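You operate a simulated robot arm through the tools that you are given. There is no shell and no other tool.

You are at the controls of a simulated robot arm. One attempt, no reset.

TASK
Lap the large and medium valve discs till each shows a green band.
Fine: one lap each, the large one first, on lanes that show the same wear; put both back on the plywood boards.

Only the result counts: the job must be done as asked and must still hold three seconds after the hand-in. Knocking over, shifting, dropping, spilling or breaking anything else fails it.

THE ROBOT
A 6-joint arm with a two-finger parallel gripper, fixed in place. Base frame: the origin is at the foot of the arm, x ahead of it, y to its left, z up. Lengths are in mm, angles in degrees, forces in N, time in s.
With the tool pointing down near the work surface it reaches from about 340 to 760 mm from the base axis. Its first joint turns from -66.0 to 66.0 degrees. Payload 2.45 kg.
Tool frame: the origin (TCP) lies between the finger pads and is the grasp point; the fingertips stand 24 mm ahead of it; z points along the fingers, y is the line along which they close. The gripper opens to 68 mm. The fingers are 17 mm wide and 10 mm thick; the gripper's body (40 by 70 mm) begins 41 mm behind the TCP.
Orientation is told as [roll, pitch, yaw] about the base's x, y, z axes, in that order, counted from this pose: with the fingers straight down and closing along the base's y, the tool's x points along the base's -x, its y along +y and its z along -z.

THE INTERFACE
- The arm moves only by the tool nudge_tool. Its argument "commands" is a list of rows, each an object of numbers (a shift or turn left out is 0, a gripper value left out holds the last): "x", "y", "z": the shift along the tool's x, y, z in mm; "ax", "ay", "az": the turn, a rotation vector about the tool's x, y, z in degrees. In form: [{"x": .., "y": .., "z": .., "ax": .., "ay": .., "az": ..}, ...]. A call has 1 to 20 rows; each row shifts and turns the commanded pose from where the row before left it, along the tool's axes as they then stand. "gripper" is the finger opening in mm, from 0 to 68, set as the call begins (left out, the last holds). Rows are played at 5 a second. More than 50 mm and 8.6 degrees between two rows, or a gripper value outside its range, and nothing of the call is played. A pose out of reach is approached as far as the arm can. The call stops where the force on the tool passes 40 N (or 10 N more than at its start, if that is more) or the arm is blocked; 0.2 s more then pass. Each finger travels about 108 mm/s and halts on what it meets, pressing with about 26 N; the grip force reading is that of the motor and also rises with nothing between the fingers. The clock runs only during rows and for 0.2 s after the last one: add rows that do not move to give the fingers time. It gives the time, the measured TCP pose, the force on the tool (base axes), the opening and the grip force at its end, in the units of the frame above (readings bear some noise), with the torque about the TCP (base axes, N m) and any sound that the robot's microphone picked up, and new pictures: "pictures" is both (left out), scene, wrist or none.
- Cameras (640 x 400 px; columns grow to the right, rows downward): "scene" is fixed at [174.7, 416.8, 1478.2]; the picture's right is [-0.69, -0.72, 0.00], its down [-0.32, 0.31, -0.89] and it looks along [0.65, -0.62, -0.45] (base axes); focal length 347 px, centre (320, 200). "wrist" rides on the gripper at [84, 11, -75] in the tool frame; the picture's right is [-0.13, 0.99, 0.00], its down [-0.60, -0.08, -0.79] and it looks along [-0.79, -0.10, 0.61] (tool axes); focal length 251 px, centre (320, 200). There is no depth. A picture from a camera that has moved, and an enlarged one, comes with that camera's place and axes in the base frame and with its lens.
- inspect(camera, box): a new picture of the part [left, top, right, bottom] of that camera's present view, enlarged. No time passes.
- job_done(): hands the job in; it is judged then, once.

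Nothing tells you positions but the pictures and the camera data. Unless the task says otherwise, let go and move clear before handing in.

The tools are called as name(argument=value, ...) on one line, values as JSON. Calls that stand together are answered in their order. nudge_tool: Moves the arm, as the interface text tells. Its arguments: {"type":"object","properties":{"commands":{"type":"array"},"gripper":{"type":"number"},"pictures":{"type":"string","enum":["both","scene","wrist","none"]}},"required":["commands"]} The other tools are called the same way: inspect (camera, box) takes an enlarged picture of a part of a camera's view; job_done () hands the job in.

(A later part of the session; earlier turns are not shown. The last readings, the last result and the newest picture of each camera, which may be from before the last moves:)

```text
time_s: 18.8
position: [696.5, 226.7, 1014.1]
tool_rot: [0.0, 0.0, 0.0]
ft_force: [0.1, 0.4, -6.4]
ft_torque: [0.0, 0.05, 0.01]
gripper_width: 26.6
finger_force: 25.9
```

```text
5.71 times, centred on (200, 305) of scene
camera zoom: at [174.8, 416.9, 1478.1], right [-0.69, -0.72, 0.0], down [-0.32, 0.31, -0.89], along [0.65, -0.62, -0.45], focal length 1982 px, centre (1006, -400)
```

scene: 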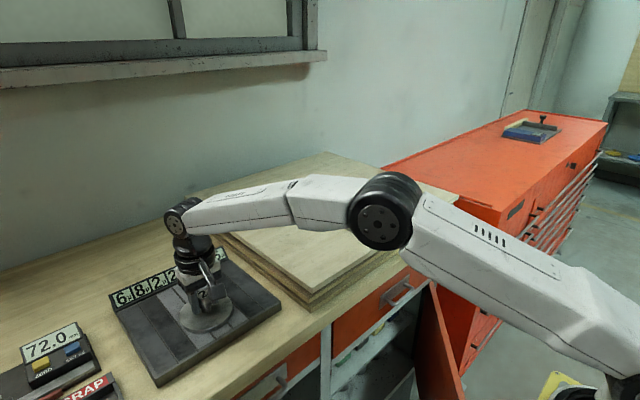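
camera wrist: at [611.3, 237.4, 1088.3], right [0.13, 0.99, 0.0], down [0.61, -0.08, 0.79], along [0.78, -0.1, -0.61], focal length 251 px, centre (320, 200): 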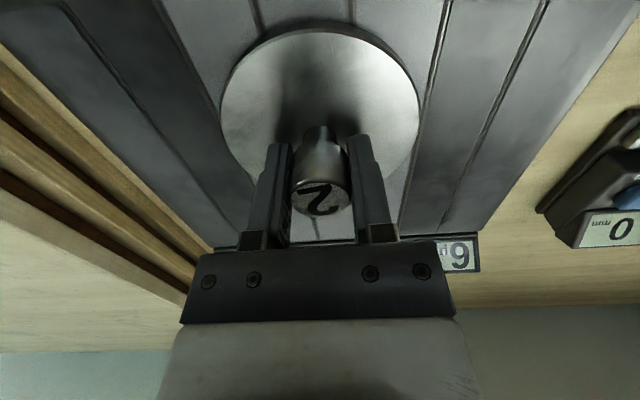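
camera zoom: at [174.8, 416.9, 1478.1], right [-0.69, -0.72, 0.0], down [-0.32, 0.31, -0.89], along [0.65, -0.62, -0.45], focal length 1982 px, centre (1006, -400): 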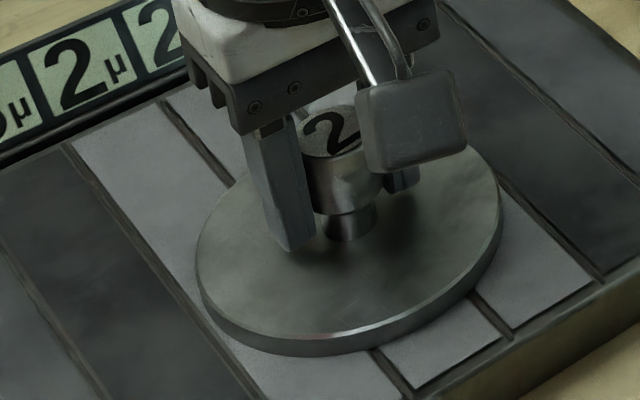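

nudge_tool(commands=[{"z": 0.8}, {}], pictures="none")

nudge_tool(commands=[{"z": 0.7}, {}], pictures="none")

nudge_tool(commands=[{"z": 0.7}, {}], pictures="none")

```text
time_s: 19.4
position: [697.7, 227.6, 1013.1]
tool_rot: [-0.1, -0.1, 0.0]
ft_force: [-1.2, -0.7, -0.8]
ft_torque: [-0.08, 0.39, 0.0]
gripper_width: 26.6
finger_force: 26.0
```

```text
time_s: 20.0
position: [698.8, 227.0, 1012.7]
tool_rot: [0.1, -0.1, 0.0]
ft_force: [-0.2, 0.4, 6.5]
ft_torque: [-0.06, 0.71, -0.11]
gripper_width: 26.3
finger_force: 26.1
```

```text
time_s: 20.6
position: [697.9, 227.9, 1013.1]
tool_rot: [0.1, -0.3, 0.1]
ft_force: [-1.5, 0.4, 13.6]
ft_torque: [-0.04, 0.49, -0.14]
gripper_width: 26.7
finger_force: 25.9
```

The disc is on the lanes with about 20 N. I'll trim the tilt a touch and slide outward along the lanes, then check the displays.

nudge_tool(commands=[{"ay": 0.1}, {"x": -4}, {"x": -5}, {"x": -6}, {"x": -6}, {"x": -6}])

inspect(camera="scene", box=[100, 230, 270, 350])

inspect(camera="wrist", box=[190, 0, 450, 160])

```text
time_s: 22.0
position: [723.3, 227.4, 1010.6]
tool_rot: [-0.1, 0.1, 0.0]
ft_force: [-6.1, 0.4, 11.3]
ft_torque: [0.01, 0.0, -0.04]
gripper_width: 26.3
finger_force: 25.8
camera wrist: at [641.5, 238.0, 1086.5], right [0.13, 0.99, 0.0], down [0.61, -0.08, 0.79], along [0.79, -0.1, -0.61], focal length 251 px, centre (320, 200)
```

scene: 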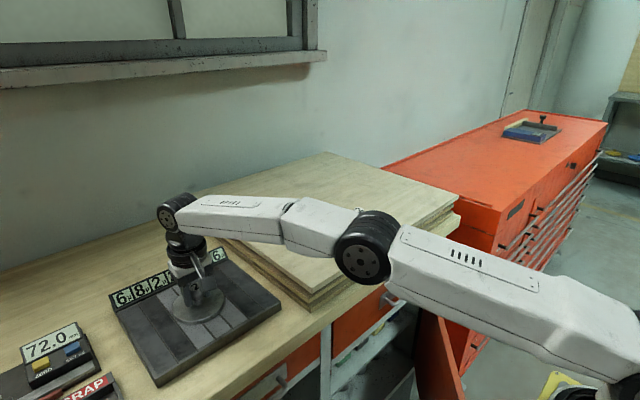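
wrist: 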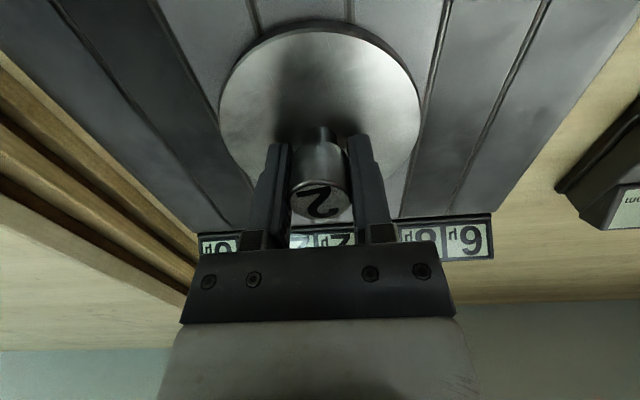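

```text
3.33 times, centred on (185, 290) of scene
camera zoom: at [174.2, 416.8, 1478.3], right [-0.69, -0.72, 0.0], down [-0.32, 0.31, -0.89], along [0.65, -0.62, -0.45], focal length 1156 px, centre (770, -100)
```

zoom: 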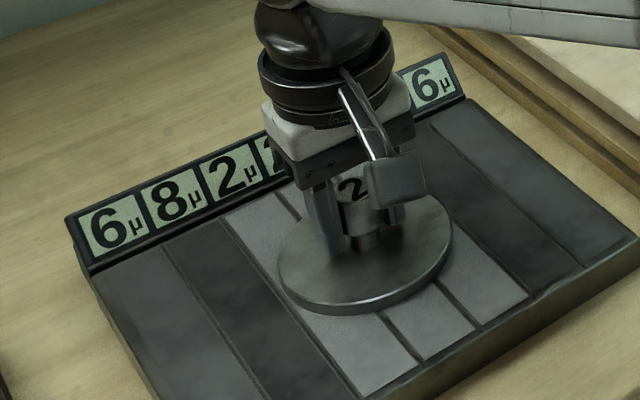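

```text
2.46 times, centred on (320, 80) of wrist
camera zoom: at [641.5, 238.0, 1086.5], right [0.13, 0.99, 0.0], down [0.61, -0.08, 0.79], along [0.79, -0.1, -0.61], focal length 619 px, centre (320, 495)
```

zoom: 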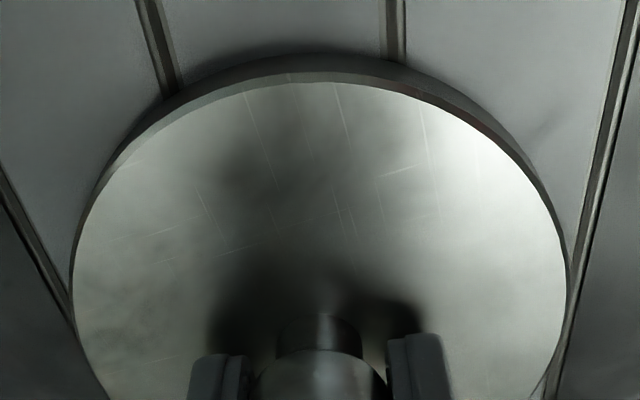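

No change on the displays yet, so I'll keep sliding outward toward the reach limit at the same pressure.

nudge_tool(commands=[{"x": -6}, {"x": -6}, {"x": -6}, {"x": -6}, {"x": -4}])

inspect(camera="scene", box=[100, 230, 270, 350])

inspect(camera="wrist", box=[170, 0, 520, 270])

```text
time_s: 23.2
position: [730.8, 226.7, 1011.1]
tool_rot: [0.2, 0.1, -0.1]
ft_force: [-1.8, 6.0, 9.7]
ft_torque: [-0.21, 0.75, -0.28]
gripper_width: 26.4
finger_force: 25.8
out of reach, approached as far as the arm can: row 2, 3, 4, 5
camera wrist: at [647.8, 236.9, 1086.4], right [0.13, 0.99, 0.0], down [0.6, -0.08, 0.79], along [0.79, -0.1, -0.61], focal length 251 px, centre (320, 200)
```

scene: 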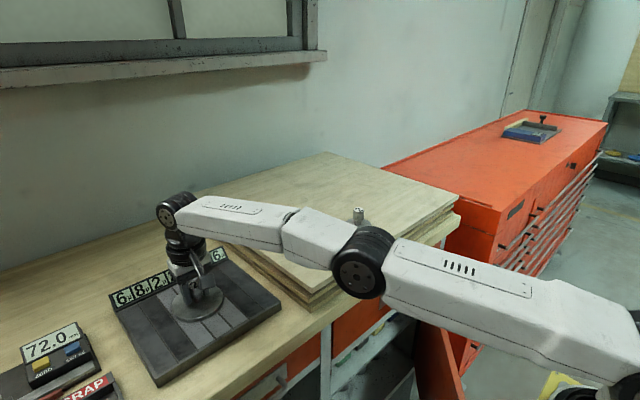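
wrist: 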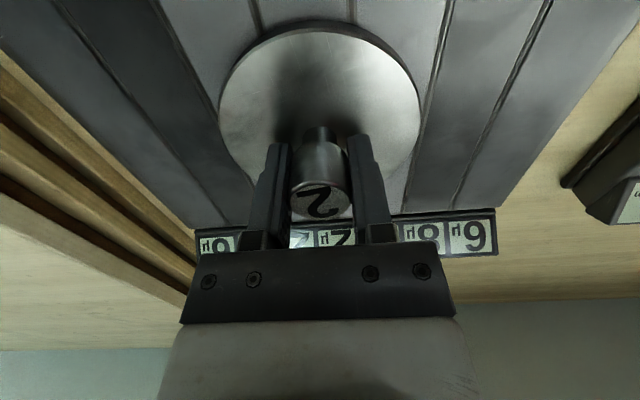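

```text
3.33 times, centred on (185, 290) of scene
camera zoom: at [174.4, 416.9, 1478.2], right [-0.69, -0.72, 0.0], down [-0.32, 0.31, -0.89], along [0.65, -0.62, -0.45], focal length 1156 px, centre (770, -100)
```

zoom: 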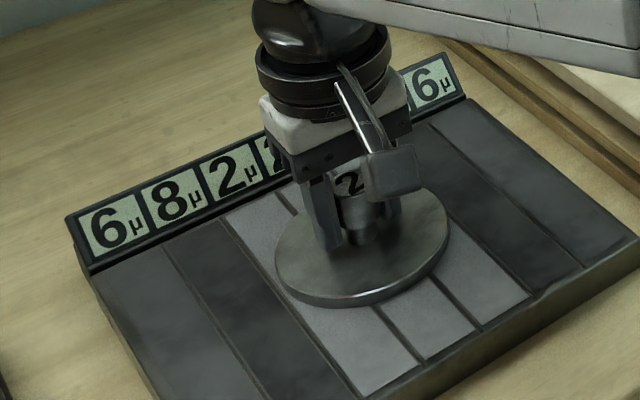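

```text
1.48 times, centred on (345, 135) of wrist
camera zoom: at [647.8, 236.9, 1086.4], right [0.13, 0.99, 0.0], down [0.6, -0.08, 0.79], along [0.79, -0.1, -0.61], focal length 372 px, centre (283, 296)
```

zoom: 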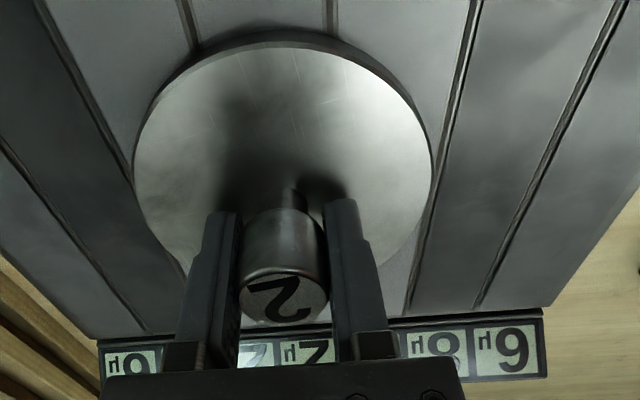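

The arm's reach ends at x of about 731 here. I'll come back in steps, checking whether the commanded pose ran ahead of the real one.

nudge_tool(commands=[{"x": 6}, {"x": 6}, {"x": 6}, {"x": 5}], pictures="scene")

inspect(camera="scene", box=[100, 230, 270, 350])

```text
time_s: 24.2
position: [707.6, 225.8, 1011.4]
tool_rot: [0.0, 0.0, 0.0]
ft_force: [5.2, -0.7, 5.4]
ft_torque: [-0.08, -0.58, -0.01]
gripper_width: 26.4
finger_force: 25.7
```

scene: 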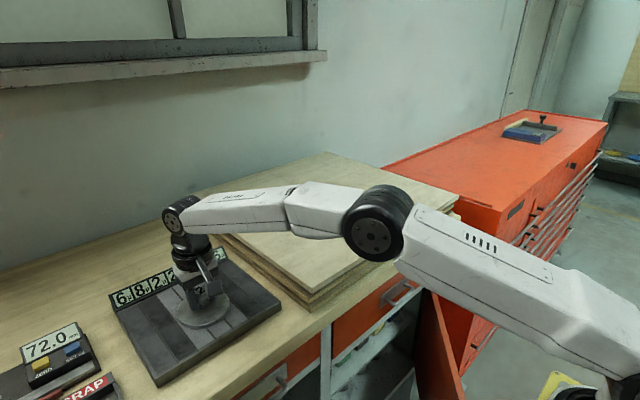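

```text
3.33 times, centred on (185, 290) of scene
camera zoom: at [174.7, 416.8, 1478.2], right [-0.69, -0.72, 0.0], down [-0.32, 0.31, -0.89], along [0.65, -0.62, -0.45], focal length 1156 px, centre (770, -100)
```

zoom: 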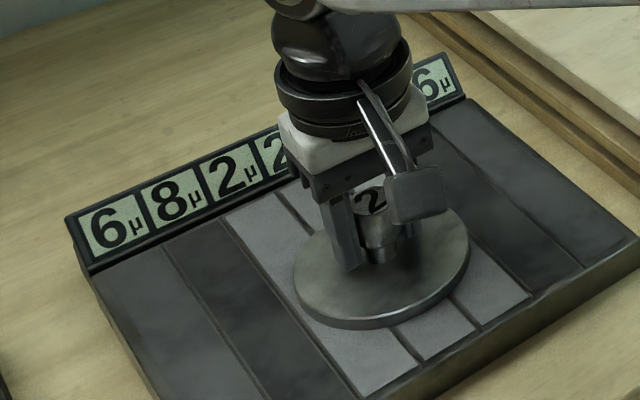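

inspect(camera="wrist", box=[190, 0, 450, 160])

nudge_tool(commands=[{}, {}], pictures="none")

```text
2.46 times, centred on (320, 80) of wrist
camera zoom: at [625.0, 235.9, 1086.3], right [0.13, 0.99, 0.0], down [0.6, -0.08, 0.79], along [0.79, -0.1, -0.61], focal length 619 px, centre (320, 495)
```

zoom: 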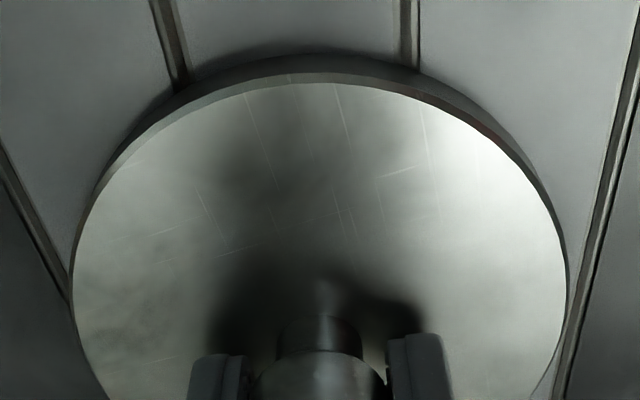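

```text
time_s: 24.8
position: [707.3, 225.4, 1012.1]
tool_rot: [-0.1, 0.1, 0.0]
ft_force: [4.8, -0.8, 6.6]
ft_torque: [-0.03, -0.76, -0.02]
gripper_width: 26.2
finger_force: 26.1
```

The clamping at the reach limit pulled the disc about 2 mm toward -y. I'll correct that while sliding back along the lanes.

nudge_tool(commands=[{"x": 2, "y": 0.9, "ay": -0.08}, {"x": 4, "y": 1.0}, {"x": 6}, {"x": 6}, {}])

inspect(camera="scene", box=[100, 230, 270, 350])

inspect(camera="wrist", box=[190, 0, 450, 160])

```text
time_s: 26.0
position: [690.2, 226.5, 1012.2]
tool_rot: [0.1, 0.0, 0.0]
ft_force: [4.9, 0.0, 12.6]
ft_torque: [-0.06, 0.65, 0.0]
gripper_width: 26.6
finger_force: 25.8
camera wrist: at [606.8, 238.1, 1086.3], right [0.13, 0.99, 0.0], down [0.6, -0.08, 0.79], along [0.79, -0.1, -0.61], focal length 251 px, centre (320, 200)
```

scene: 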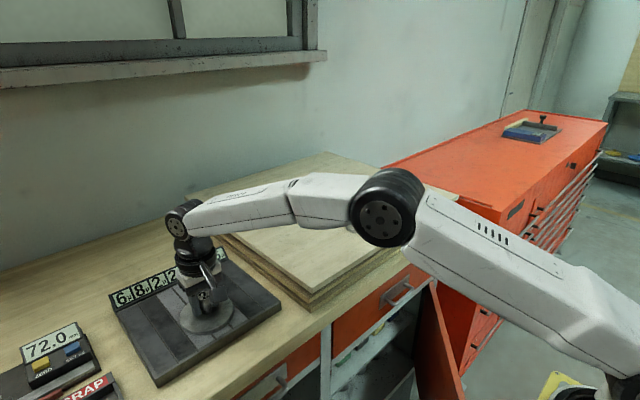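
wrist: 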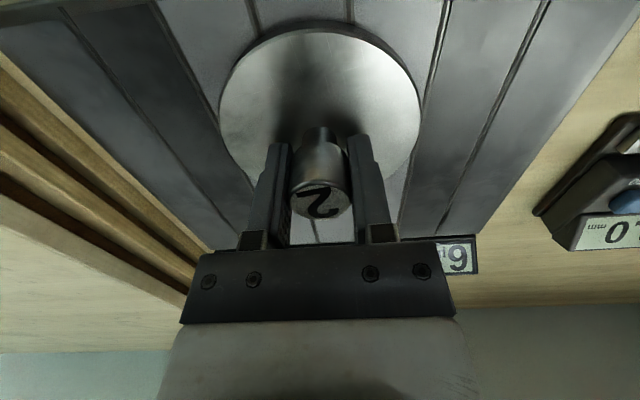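

```text
3.33 times, centred on (185, 290) of scene
camera zoom: at [174.6, 416.7, 1478.2], right [-0.69, -0.72, 0.0], down [-0.32, 0.31, -0.89], along [0.65, -0.62, -0.45], focal length 1156 px, centre (770, -100)
```

zoom: 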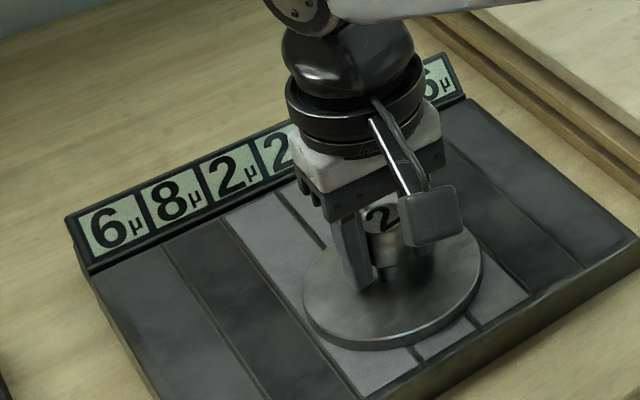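

```text
2.46 times, centred on (320, 80) of wrist
camera zoom: at [606.8, 238.1, 1086.3], right [0.13, 0.99, 0.0], down [0.6, -0.08, 0.79], along [0.79, -0.1, -0.61], focal length 619 px, centre (320, 495)
```

zoom: 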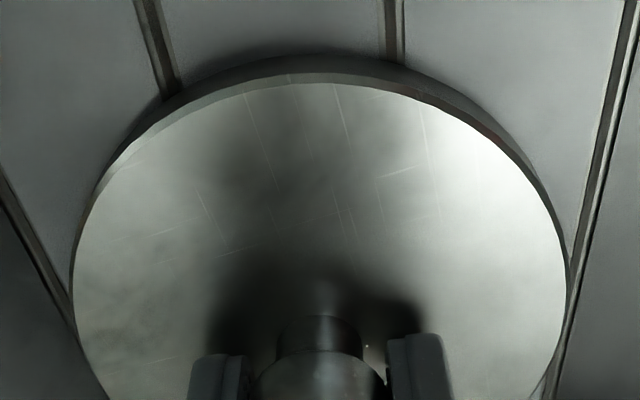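

I've done a stroke out and back. I'll look closely at the disc and the displays for any sign of progress.

inspect(camera="scene", box=[160, 270, 250, 330])

inspect(camera="scene", box=[105, 230, 235, 310])

inspect(camera="wrist", box=[260, 120, 380, 220])

```text
6.67 times, centred on (205, 300) of scene
camera zoom: at [174.6, 416.7, 1478.2], right [-0.69, -0.72, 0.0], down [-0.32, 0.31, -0.89], along [0.65, -0.62, -0.45], focal length 2312 px, centre (1087, -467)
```

zoom: 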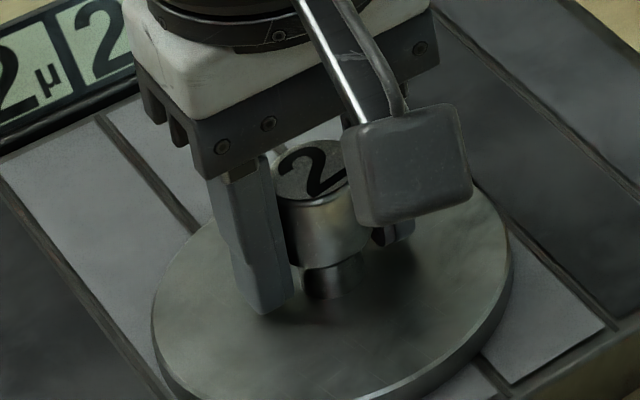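

```text
4.92 times, centred on (170, 270) of scene
camera zoom: at [174.6, 416.7, 1478.2], right [-0.69, -0.72, 0.0], down [-0.32, 0.31, -0.89], along [0.65, -0.62, -0.45], focal length 1707 px, centre (1058, -145)
```

zoom: 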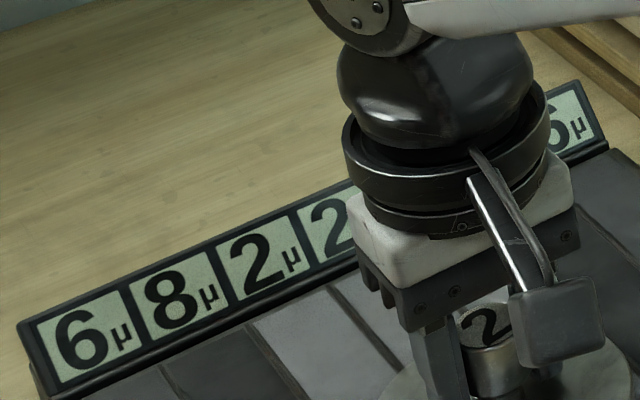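

```text
4.00 times, centred on (320, 170) of wrist
camera zoom: at [606.8, 238.1, 1086.3], right [0.13, 0.99, 0.0], down [0.6, -0.08, 0.79], along [0.79, -0.1, -0.61], focal length 1006 px, centre (320, 320)
```

zoom: 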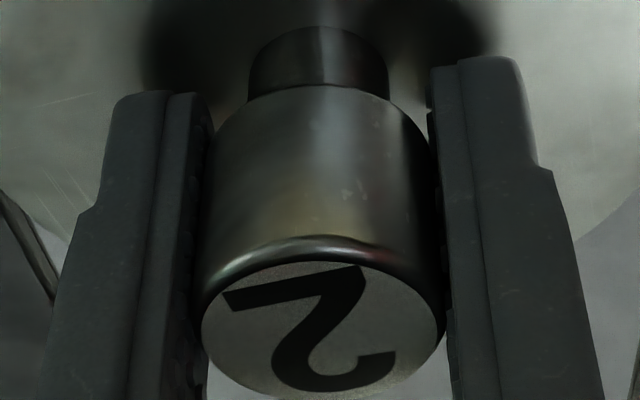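

Nothing shows yet, so I'll make another stroke outward at about 20 N, staying short of the reach limit, and check again.

nudge_tool(commands=[{"x": -4, "y": 0.2}, {"x": -6}, {"x": -6}, {"x": -6}, {"x": -6}, {"x": -4}])

inspect(camera="scene", box=[100, 230, 270, 350])

inspect(camera="wrist", box=[190, 0, 450, 160])

```text
time_s: 27.4
position: [721.5, 226.9, 1010.7]
tool_rot: [0.1, 0.0, -0.1]
ft_force: [-7.4, 0.1, 13.3]
ft_torque: [-0.03, 0.34, 0.02]
gripper_width: 26.6
finger_force: 26.3
camera wrist: at [638.1, 238.2, 1086.3], right [0.13, 0.99, 0.0], down [0.6, -0.08, 0.79], along [0.79, -0.1, -0.61], focal length 251 px, centre (320, 200)
```

scene: 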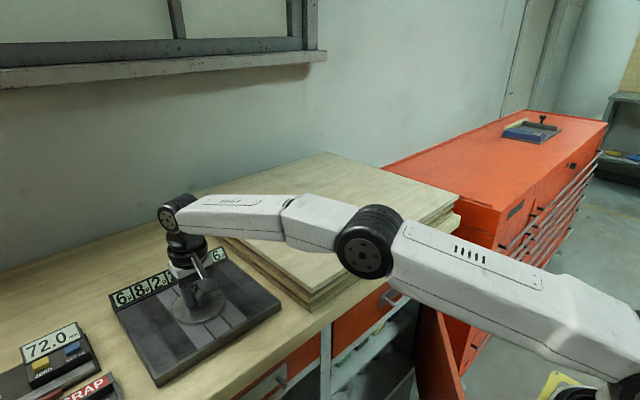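
wrist: 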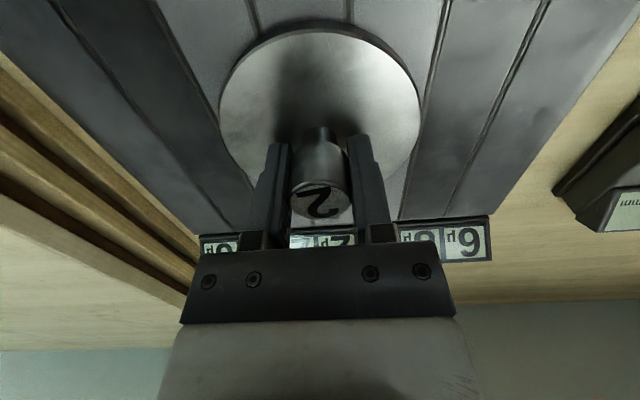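

```text
3.33 times, centred on (185, 290) of scene
camera zoom: at [174.1, 416.8, 1478.3], right [-0.69, -0.72, 0.0], down [-0.32, 0.31, -0.89], along [0.65, -0.62, -0.45], focal length 1156 px, centre (770, -100)
```

zoom: 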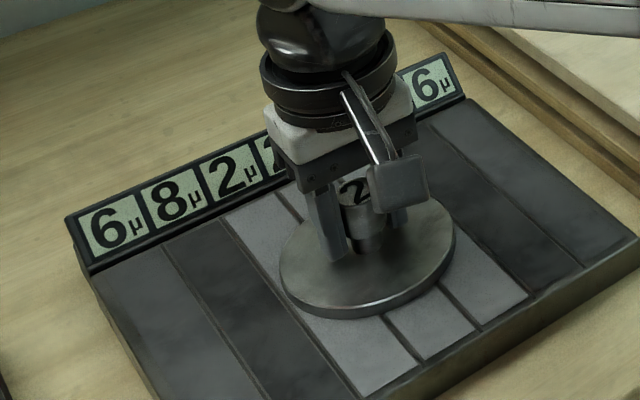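

```text
2.46 times, centred on (320, 80) of wrist
camera zoom: at [638.1, 238.2, 1086.3], right [0.13, 0.99, 0.0], down [0.6, -0.08, 0.79], along [0.79, -0.1, -0.61], focal length 619 px, centre (320, 495)
```

zoom: 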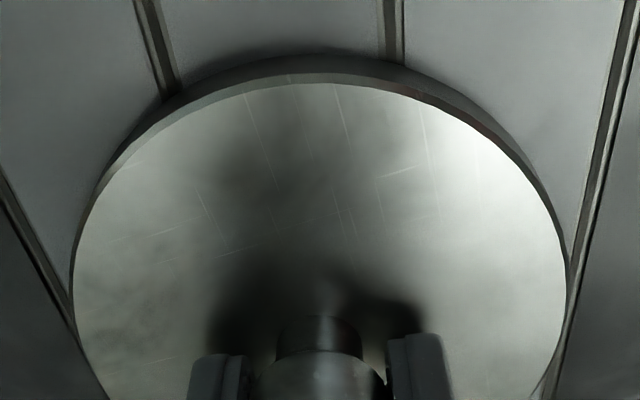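

There's still no change. Results may only update once contact ends, so I'll lift straight up a little and read the displays.

nudge_tool(commands=[{"z": -2}, {"z": -4}, {"z": -8}, {"z": -12}, {"z": -16}, {}])

inspect(camera="scene", box=[100, 210, 280, 330])

inspect(camera="wrist", box=[170, 0, 520, 270])

```text
time_s: 28.8
position: [720.6, 229.9, 1052.1]
tool_rot: [0.0, 0.0, 0.0]
ft_force: [-0.4, -0.7, -6.8]
ft_torque: [0.03, 0.0, 0.01]
gripper_width: 26.5
finger_force: 26.3
camera wrist: at [638.9, 238.1, 1127.8], right [0.13, 0.99, 0.0], down [0.6, -0.08, 0.79], along [0.79, -0.1, -0.61], focal length 251 px, centre (320, 200)
```

scene: 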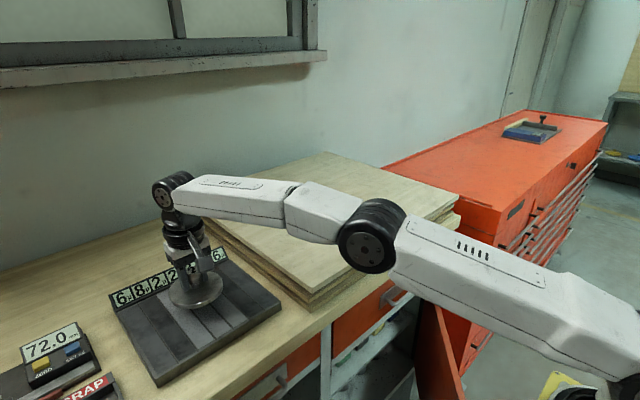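
wrist: 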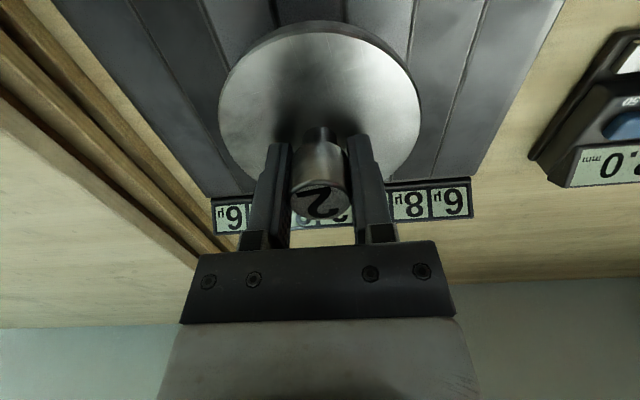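

```text
3.33 times, centred on (190, 270) of scene
camera zoom: at [174.8, 416.9, 1478.1], right [-0.69, -0.72, 0.0], down [-0.32, 0.31, -0.89], along [0.65, -0.62, -0.45], focal length 1156 px, centre (753, -33)
```

zoom: 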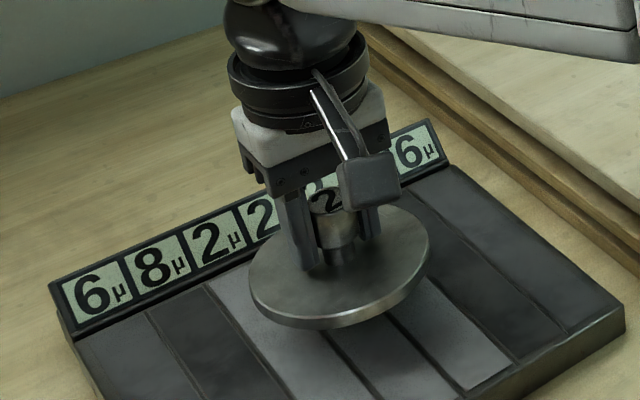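

```text
1.48 times, centred on (345, 135) of wrist
camera zoom: at [638.9, 238.1, 1127.8], right [0.13, 0.99, 0.0], down [0.6, -0.08, 0.79], along [0.79, -0.1, -0.61], focal length 372 px, centre (283, 296)
```

zoom: 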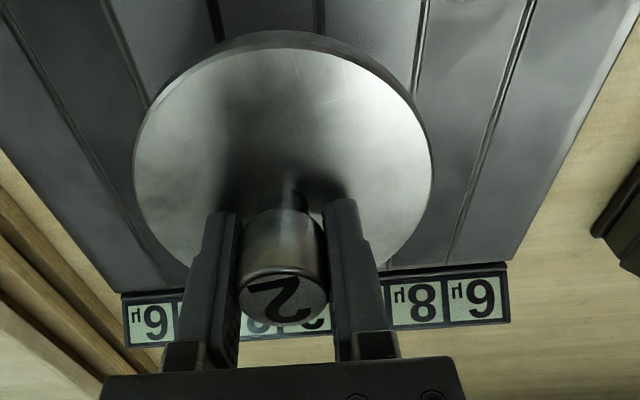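

inspect(camera="wrist", box=[280, 185, 370, 240])

inspect(camera="scene", box=[150, 240, 240, 300])

```text
7.11 times, centred on (325, 212) of wrist
camera zoom: at [638.9, 238.1, 1127.8], right [0.13, 0.99, 0.0], down [0.6, -0.08, 0.79], along [0.79, -0.1, -0.61], focal length 1788 px, centre (284, 111)
```

zoom: 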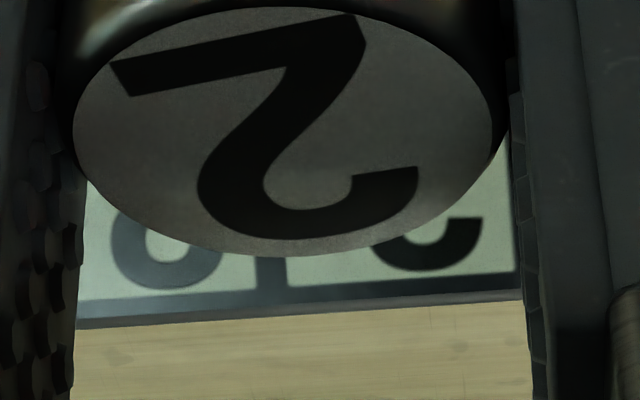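

```text
6.67 times, centred on (195, 270) of scene
camera zoom: at [174.8, 416.9, 1478.1], right [-0.69, -0.72, 0.0], down [-0.32, 0.31, -0.89], along [0.65, -0.62, -0.45], focal length 2312 px, centre (1153, -267)
```

zoom: 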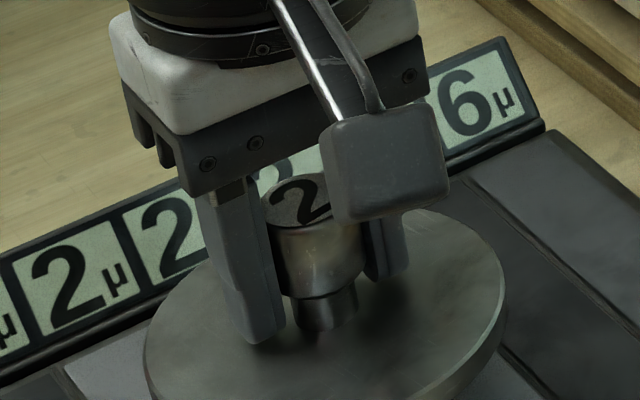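

The lane 3 display looks odd: grey and partly hidden. I'll raise the disc and pull back so I can read all the displays clearly.

nudge_tool(commands=[{"x": 10, "z": -15}, {"x": 20, "z": -20}, {"x": 25, "z": -20}, {"x": 25, "z": -15}, {"x": 15, "z": -10}, {}, {}])

inspect(camera="scene", box=[100, 220, 280, 340])

inspect(camera="wrist", box=[200, 120, 480, 240])

```text
time_s: 30.4
position: [626.1, 227.8, 1131.5]
tool_rot: [0.0, 0.0, 0.0]
ft_force: [1.1, 0.1, -7.4]
ft_torque: [0.04, -0.05, -0.02]
gripper_width: 26.4
finger_force: 25.6
camera wrist: at [543.7, 238.6, 1207.8], right [0.13, 0.99, 0.0], down [0.6, -0.08, 0.79], along [0.79, -0.1, -0.61], focal length 251 px, centre (320, 200)
```

scene: 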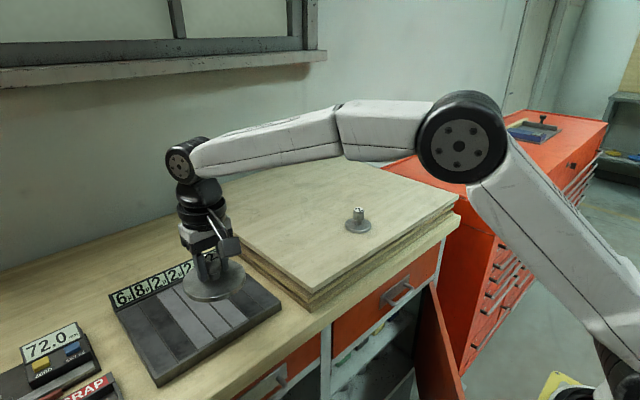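
wrist: 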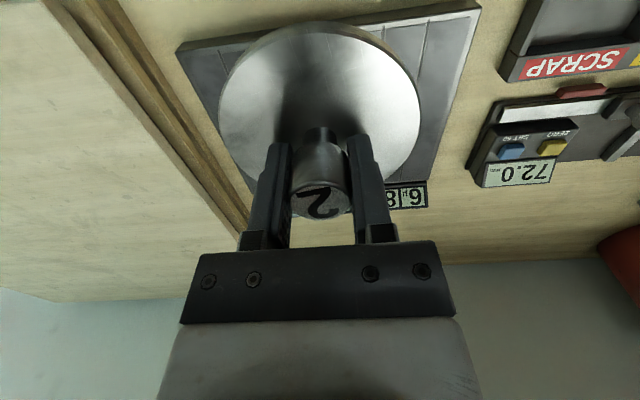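

```text
3.33 times, centred on (190, 280) of scene
camera zoom: at [174.8, 416.9, 1478.1], right [-0.69, -0.72, 0.0], down [-0.32, 0.31, -0.89], along [0.65, -0.62, -0.45], focal length 1156 px, centre (753, -67)
```

zoom: 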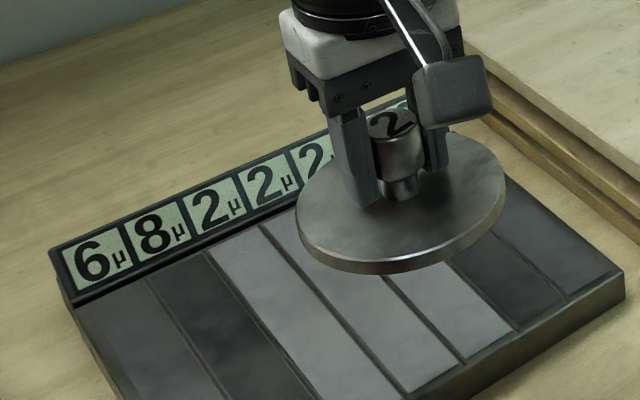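

```text
2.29 times, centred on (340, 180) of wrist
camera zoom: at [543.7, 238.6, 1207.8], right [0.13, 0.99, 0.0], down [0.6, -0.08, 0.79], along [0.79, -0.1, -0.61], focal length 575 px, centre (274, 246)
```

zoom: 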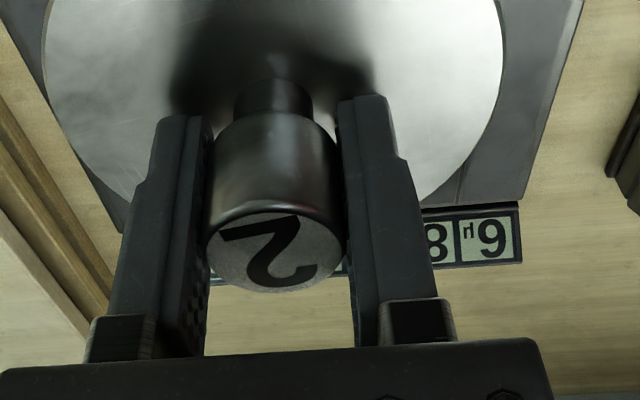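

All three middle lanes still read 2µ, so no lap has been counted. I'll set the disc down again on the same lanes, press a little harder and make longer continuous travel, checking the readouts often.

nudge_tool(commands=[{"x": -15, "z": 10}, {"x": -25, "z": 20}, {"x": -25, "z": 25}, {"x": -10, "z": 25}, {"z": 20}, {"z": 10}, {}])

inspect(camera="wrist", box=[190, 0, 450, 160])

```text
time_s: 32.0
position: [700.7, 227.4, 1021.9]
tool_rot: [0.0, 0.0, 0.0]
ft_force: [0.1, 0.0, -7.0]
ft_torque: [0.02, 0.0, 0.02]
gripper_width: 26.5
finger_force: 26.3
camera wrist: at [618.7, 238.4, 1097.2], right [0.13, 0.99, 0.0], down [0.6, -0.08, 0.79], along [0.79, -0.1, -0.61], focal length 251 px, centre (320, 200)
```

scene: 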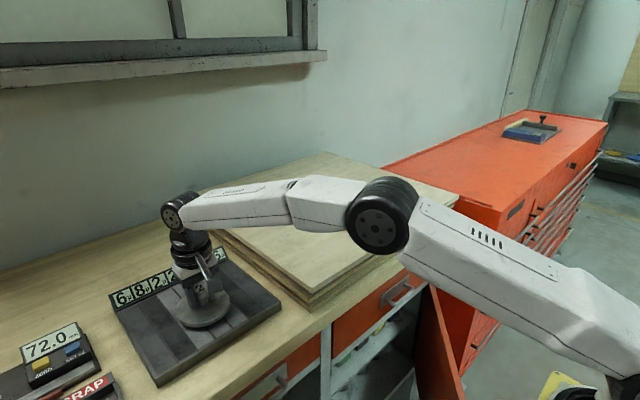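
wrist: 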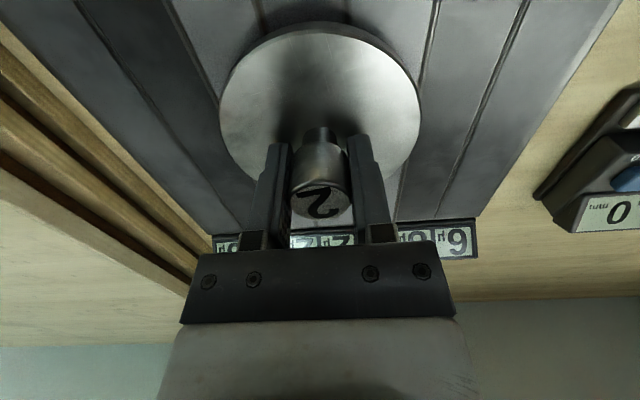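

```text
2.46 times, centred on (320, 80) of wrist
camera zoom: at [618.7, 238.4, 1097.2], right [0.13, 0.99, 0.0], down [0.6, -0.08, 0.79], along [0.79, -0.1, -0.61], focal length 619 px, centre (320, 495)
```

zoom: 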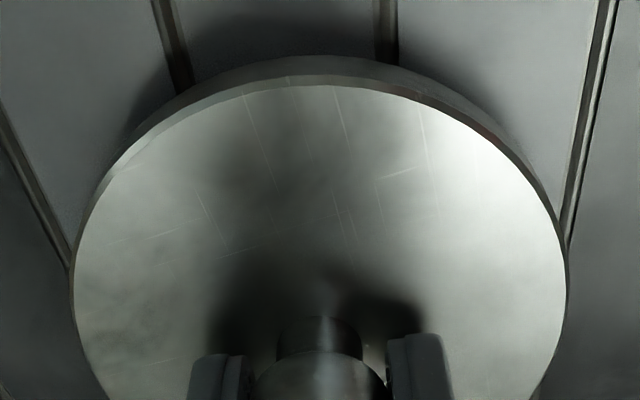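

nudge_tool(commands=[{"z": 3}, {"z": 3}, {"z": 2}, {"z": 1}, {}], pictures="none")

```text
time_s: 33.2
position: [700.1, 227.4, 1012.7]
tool_rot: [0.0, 0.0, 0.0]
ft_force: [0.1, -0.1, -7.5]
ft_torque: [-0.02, -0.02, 0.0]
gripper_width: 26.3
finger_force: 26.6
```

nudge_tool(commands=[{"z": 1}, {"z": 1}, {"z": 1}, {}], pictures="none")

```text
time_s: 34.2
position: [701.0, 227.8, 1011.4]
tool_rot: [0.0, 0.0, 0.0]
ft_force: [-1.2, -0.5, -0.8]
ft_torque: [-0.03, 0.33, -0.06]
gripper_width: 26.3
finger_force: 25.9
```

nudge_tool(commands=[{"z": 1}, {"z": 1}, {"z": 0.5}, {}], pictures="none")

```text
time_s: 35.2
position: [702.3, 228.0, 1010.4]
tool_rot: [0.1, -0.2, 0.0]
ft_force: [-10.4, -4.2, 24.1]
ft_torque: [-0.23, 0.64, -0.03]
gripper_width: 26.3
finger_force: 25.8
```

About 30 N on the plate now. I'll stroke outward and back within the safe span and check.

nudge_tool(commands=[{"x": -4}, {"x": -6}, {"x": -6}, {"x": -4}, {"x": 5}, {"x": 6}, {"x": 7}, {"x": 7}, {"x": 5}, {}])

inspect(camera="scene", box=[100, 230, 270, 350])

inspect(camera="wrist", box=[190, 0, 450, 160])

```text
time_s: 37.4
position: [692.6, 227.4, 1010.3]
tool_rot: [0.1, -0.4, 0.0]
ft_force: [10.3, -1.0, 18.9]
ft_torque: [0.13, -0.51, -0.05]
gripper_width: 26.4
finger_force: 26.5
camera wrist: at [609.6, 238.1, 1085.7], right [0.13, 0.99, 0.0], down [0.6, -0.08, 0.8], along [0.79, -0.1, -0.6], focal length 251 px, centre (320, 200)
```

scene: 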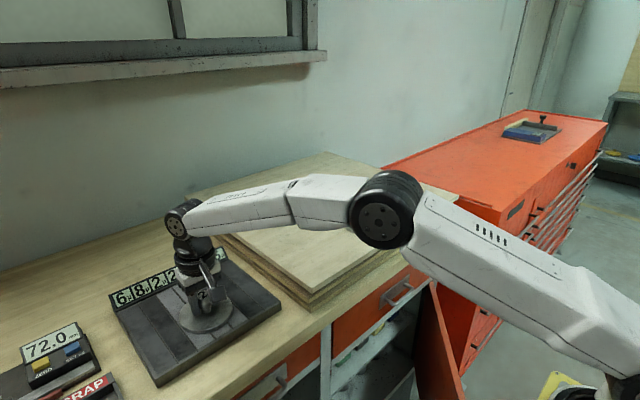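
wrist: 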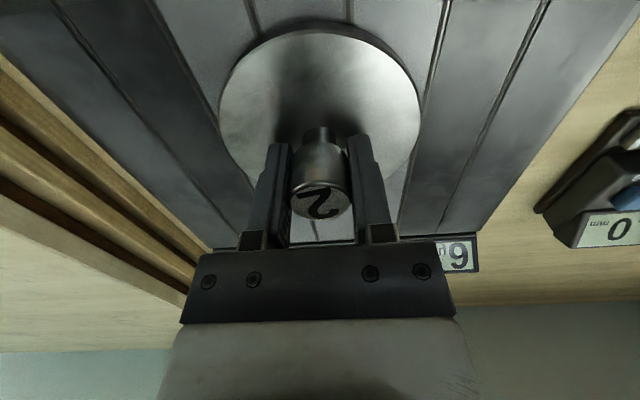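

```text
3.33 times, centred on (185, 290) of scene
camera zoom: at [174.5, 416.7, 1478.2], right [-0.69, -0.72, 0.0], down [-0.32, 0.31, -0.89], along [0.65, -0.62, -0.45], focal length 1156 px, centre (770, -100)
```

zoom: 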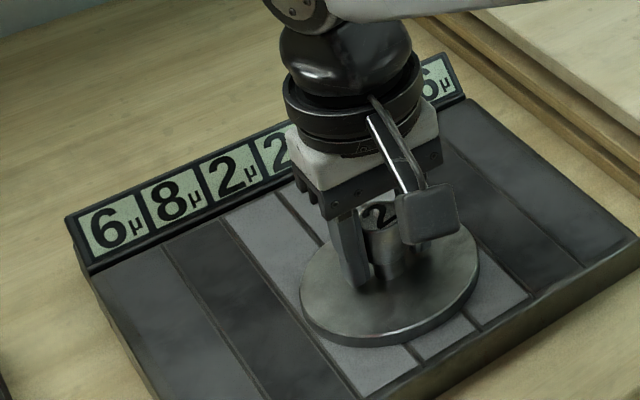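

```text
2.46 times, centred on (320, 80) of wrist
camera zoom: at [609.6, 238.1, 1085.7], right [0.13, 0.99, 0.0], down [0.6, -0.08, 0.8], along [0.79, -0.1, -0.6], focal length 619 px, centre (320, 495)
```

zoom: 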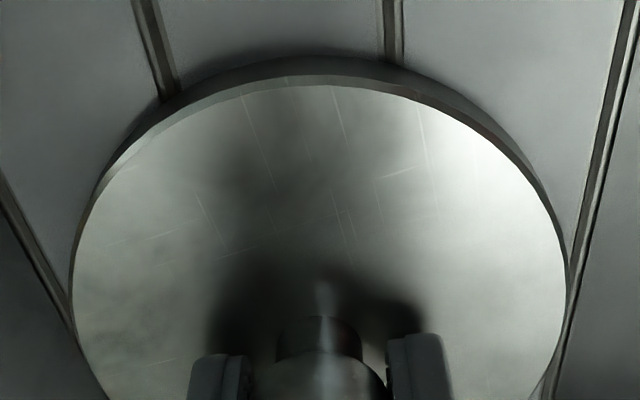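

No change after 50 mm at 30 N. I'll keep contact and add more travel back and forth, as a lap may be measured by total sliding distance.

nudge_tool(commands=[{"x": -4}, {"x": -7}, {"x": -7}, {"x": -7}, {"x": -5}, {"x": 4}, {"x": 7}, {"x": 7}, {"x": 7}, {"x": 5}])

inspect(camera="scene", box=[100, 230, 270, 350])

inspect(camera="wrist", box=[190, 0, 450, 160])

```text
time_s: 39.6
position: [690.3, 227.7, 1008.6]
tool_rot: [0.0, 0.0, 0.0]
ft_force: [3.4, 0.3, 0.5]
ft_torque: [0.12, -0.44, -0.1]
gripper_width: 26.2
finger_force: 26.0
camera wrist: at [608.6, 238.1, 1083.1], right [0.13, 0.99, 0.0], down [0.6, -0.08, 0.79], along [0.79, -0.1, -0.61], focal length 251 px, centre (320, 200)
```

scene: 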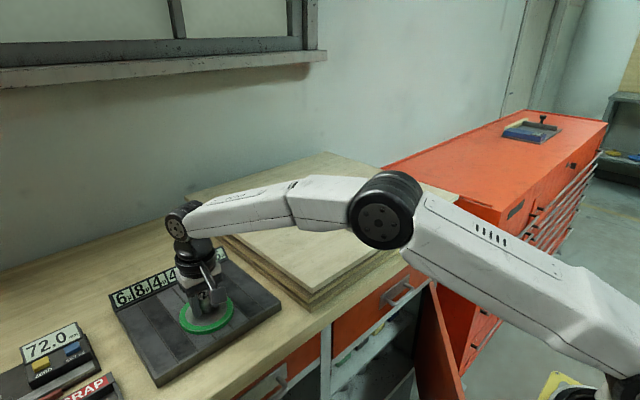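
wrist: 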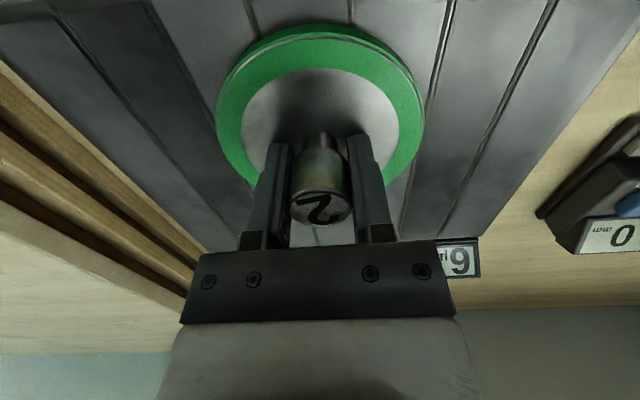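

```text
3.33 times, centred on (185, 290) of scene
camera zoom: at [174.7, 416.8, 1478.2], right [-0.69, -0.72, 0.0], down [-0.32, 0.31, -0.89], along [0.65, -0.62, -0.45], focal length 1156 px, centre (770, -100)
```

zoom: 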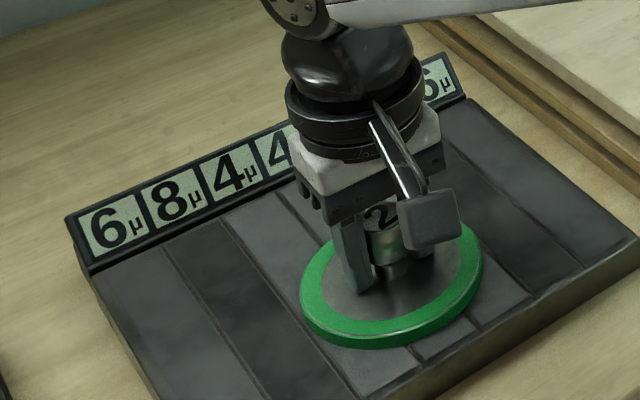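

```text
2.46 times, centred on (320, 80) of wrist
camera zoom: at [608.6, 238.1, 1083.1], right [0.13, 0.99, 0.0], down [0.6, -0.08, 0.79], along [0.79, -0.1, -0.61], focal length 619 px, centre (320, 495)
```

zoom: 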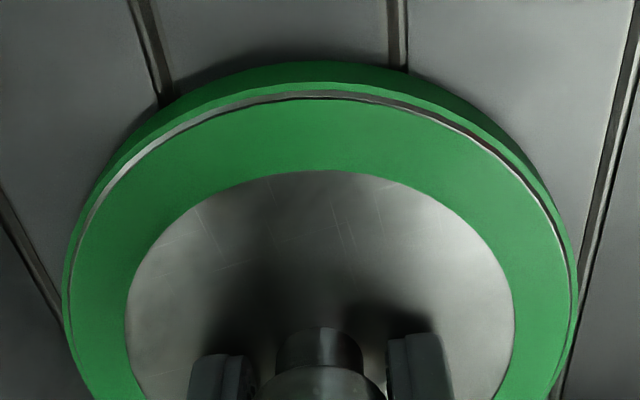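

A green band has appeared on the large disc and the lanes now read 4µ, so its lap is done. I'll lift straight off without any more sliding.

nudge_tool(commands=[{"z": -3}, {"z": -5}, {"z": -10}, {"z": -20}, {"z": -25}, {"z": -25}, {}, {}])

inspect(camera="scene", box=[100, 210, 280, 330])

inspect(camera="wrist", box=[200, 20, 480, 240])

```text
time_s: 41.4
position: [691.2, 227.8, 1097.7]
tool_rot: [0.1, 0.1, 0.0]
ft_force: [-1.0, 0.1, -7.3]
ft_torque: [-0.02, -0.01, 0.01]
gripper_width: 26.6
finger_force: 25.9
camera wrist: at [608.8, 238.4, 1172.1], right [0.13, 0.99, 0.0], down [0.6, -0.08, 0.79], along [0.79, -0.1, -0.61], focal length 251 px, centre (320, 200)
```

scene: 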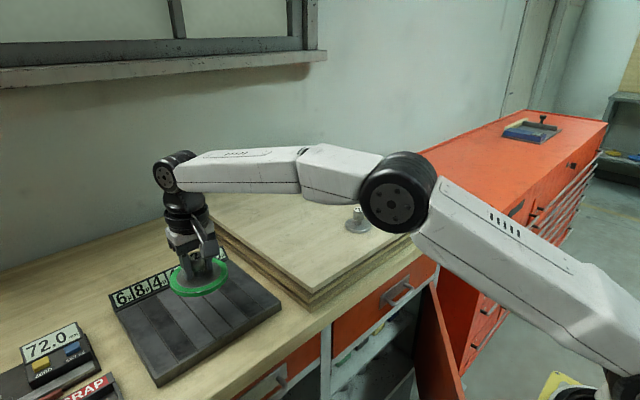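
wrist: 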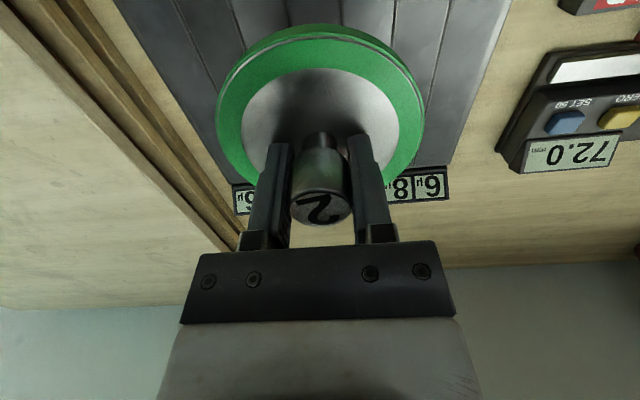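

```text
3.33 times, centred on (190, 270) of scene
camera zoom: at [174.8, 416.9, 1478.1], right [-0.69, -0.72, 0.0], down [-0.32, 0.31, -0.89], along [0.65, -0.62, -0.45], focal length 1156 px, centre (753, -33)
```

zoom: 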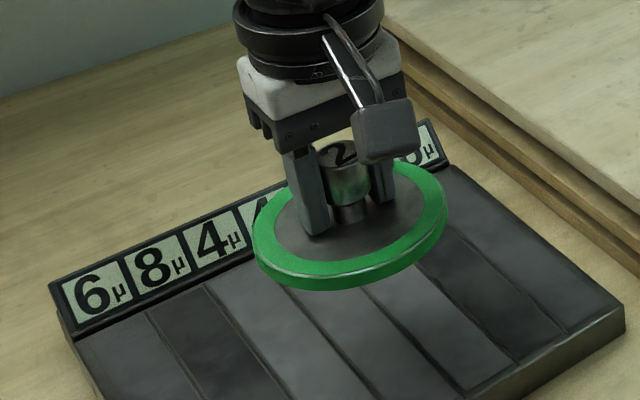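

```text
1.82 times, centred on (340, 130) of wrist
camera zoom: at [608.8, 238.4, 1172.1], right [0.13, 0.99, 0.0], down [0.6, -0.08, 0.79], along [0.79, -0.1, -0.61], focal length 457 px, centre (284, 327)
```

zoom: 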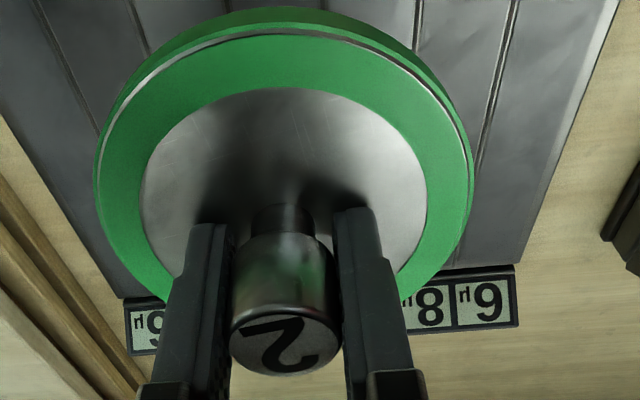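

The large disc is green and level. It slid up a few mm in the grip, so I'll feel for contact when setting it down. I'll carry it back to its original place on the boards.

nudge_tool(commands=[{"y": -10}, {"x": 2, "y": -20}, {"x": 3, "y": -30}, {"x": 3, "y": -30}, {"x": 3, "y": -30}, {"x": 3, "y": -30}, {"x": 3, "y": -30}, {"x": 3, "y": -30}, {"x": 3, "y": -25}, {"x": 3, "y": -16}, {"y": -10}, {}, {}])

inspect(camera="scene", box=[250, 150, 390, 270])

inspect(camera="scene", box=[100, 230, 290, 390])

```text
time_s: 44.2
position: [666.5, -32.5, 1095.9]
tool_rot: [-0.1, 0.0, 0.0]
ft_force: [-1.0, 0.5, -7.0]
ft_torque: [-0.03, 0.0, -0.03]
gripper_width: 26.5
finger_force: 26.1
camera wrist: at [583.0, -22.7, 1171.6], right [0.13, 0.99, 0.0], down [0.6, -0.08, 0.79], along [0.79, -0.1, -0.61], focal length 251 px, centre (320, 200)
```

scene: 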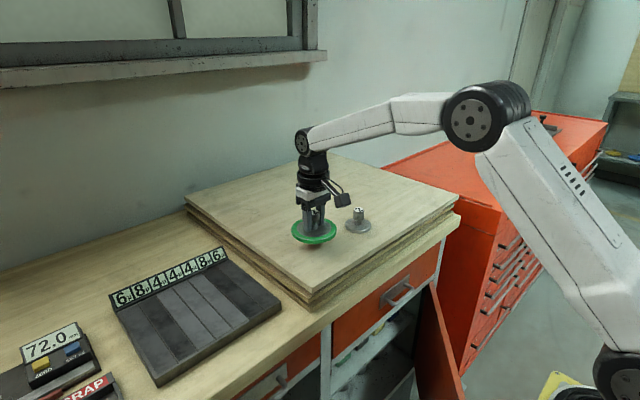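
wrist: 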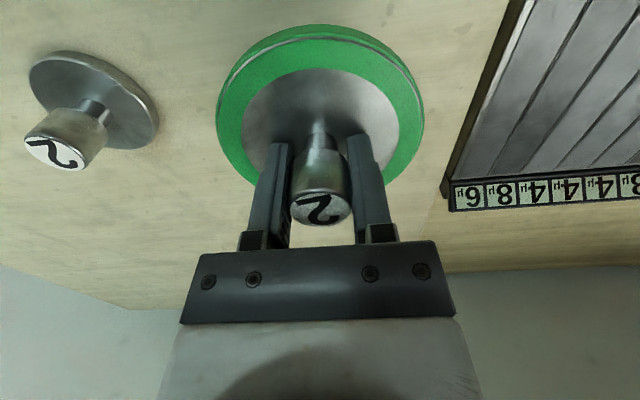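

```text
3.33 times, centred on (320, 210) of scene
camera zoom: at [174.8, 416.8, 1478.2], right [-0.69, -0.72, 0.0], down [-0.32, 0.31, -0.89], along [0.65, -0.62, -0.45], focal length 1156 px, centre (320, 167)
```

zoom: 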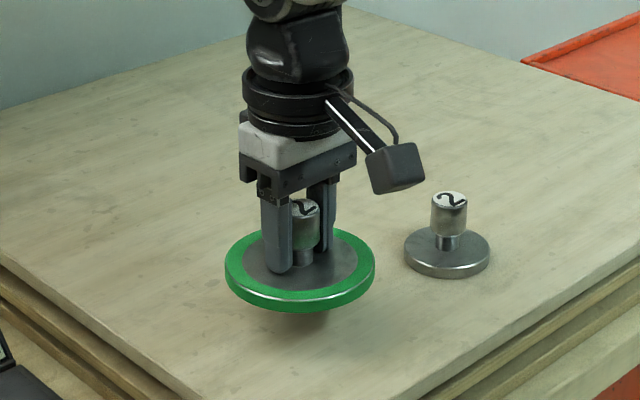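

```text
2.50 times, centred on (195, 310) of scene
camera zoom: at [174.8, 416.8, 1478.2], right [-0.69, -0.72, 0.0], down [-0.32, 0.31, -0.89], along [0.65, -0.62, -0.45], focal length 867 px, centre (632, -75)
```

zoom: 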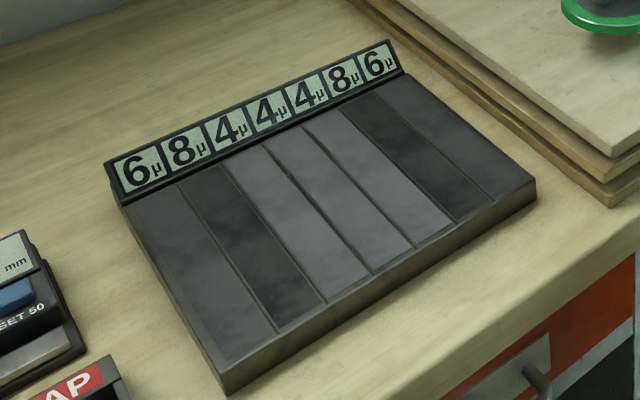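

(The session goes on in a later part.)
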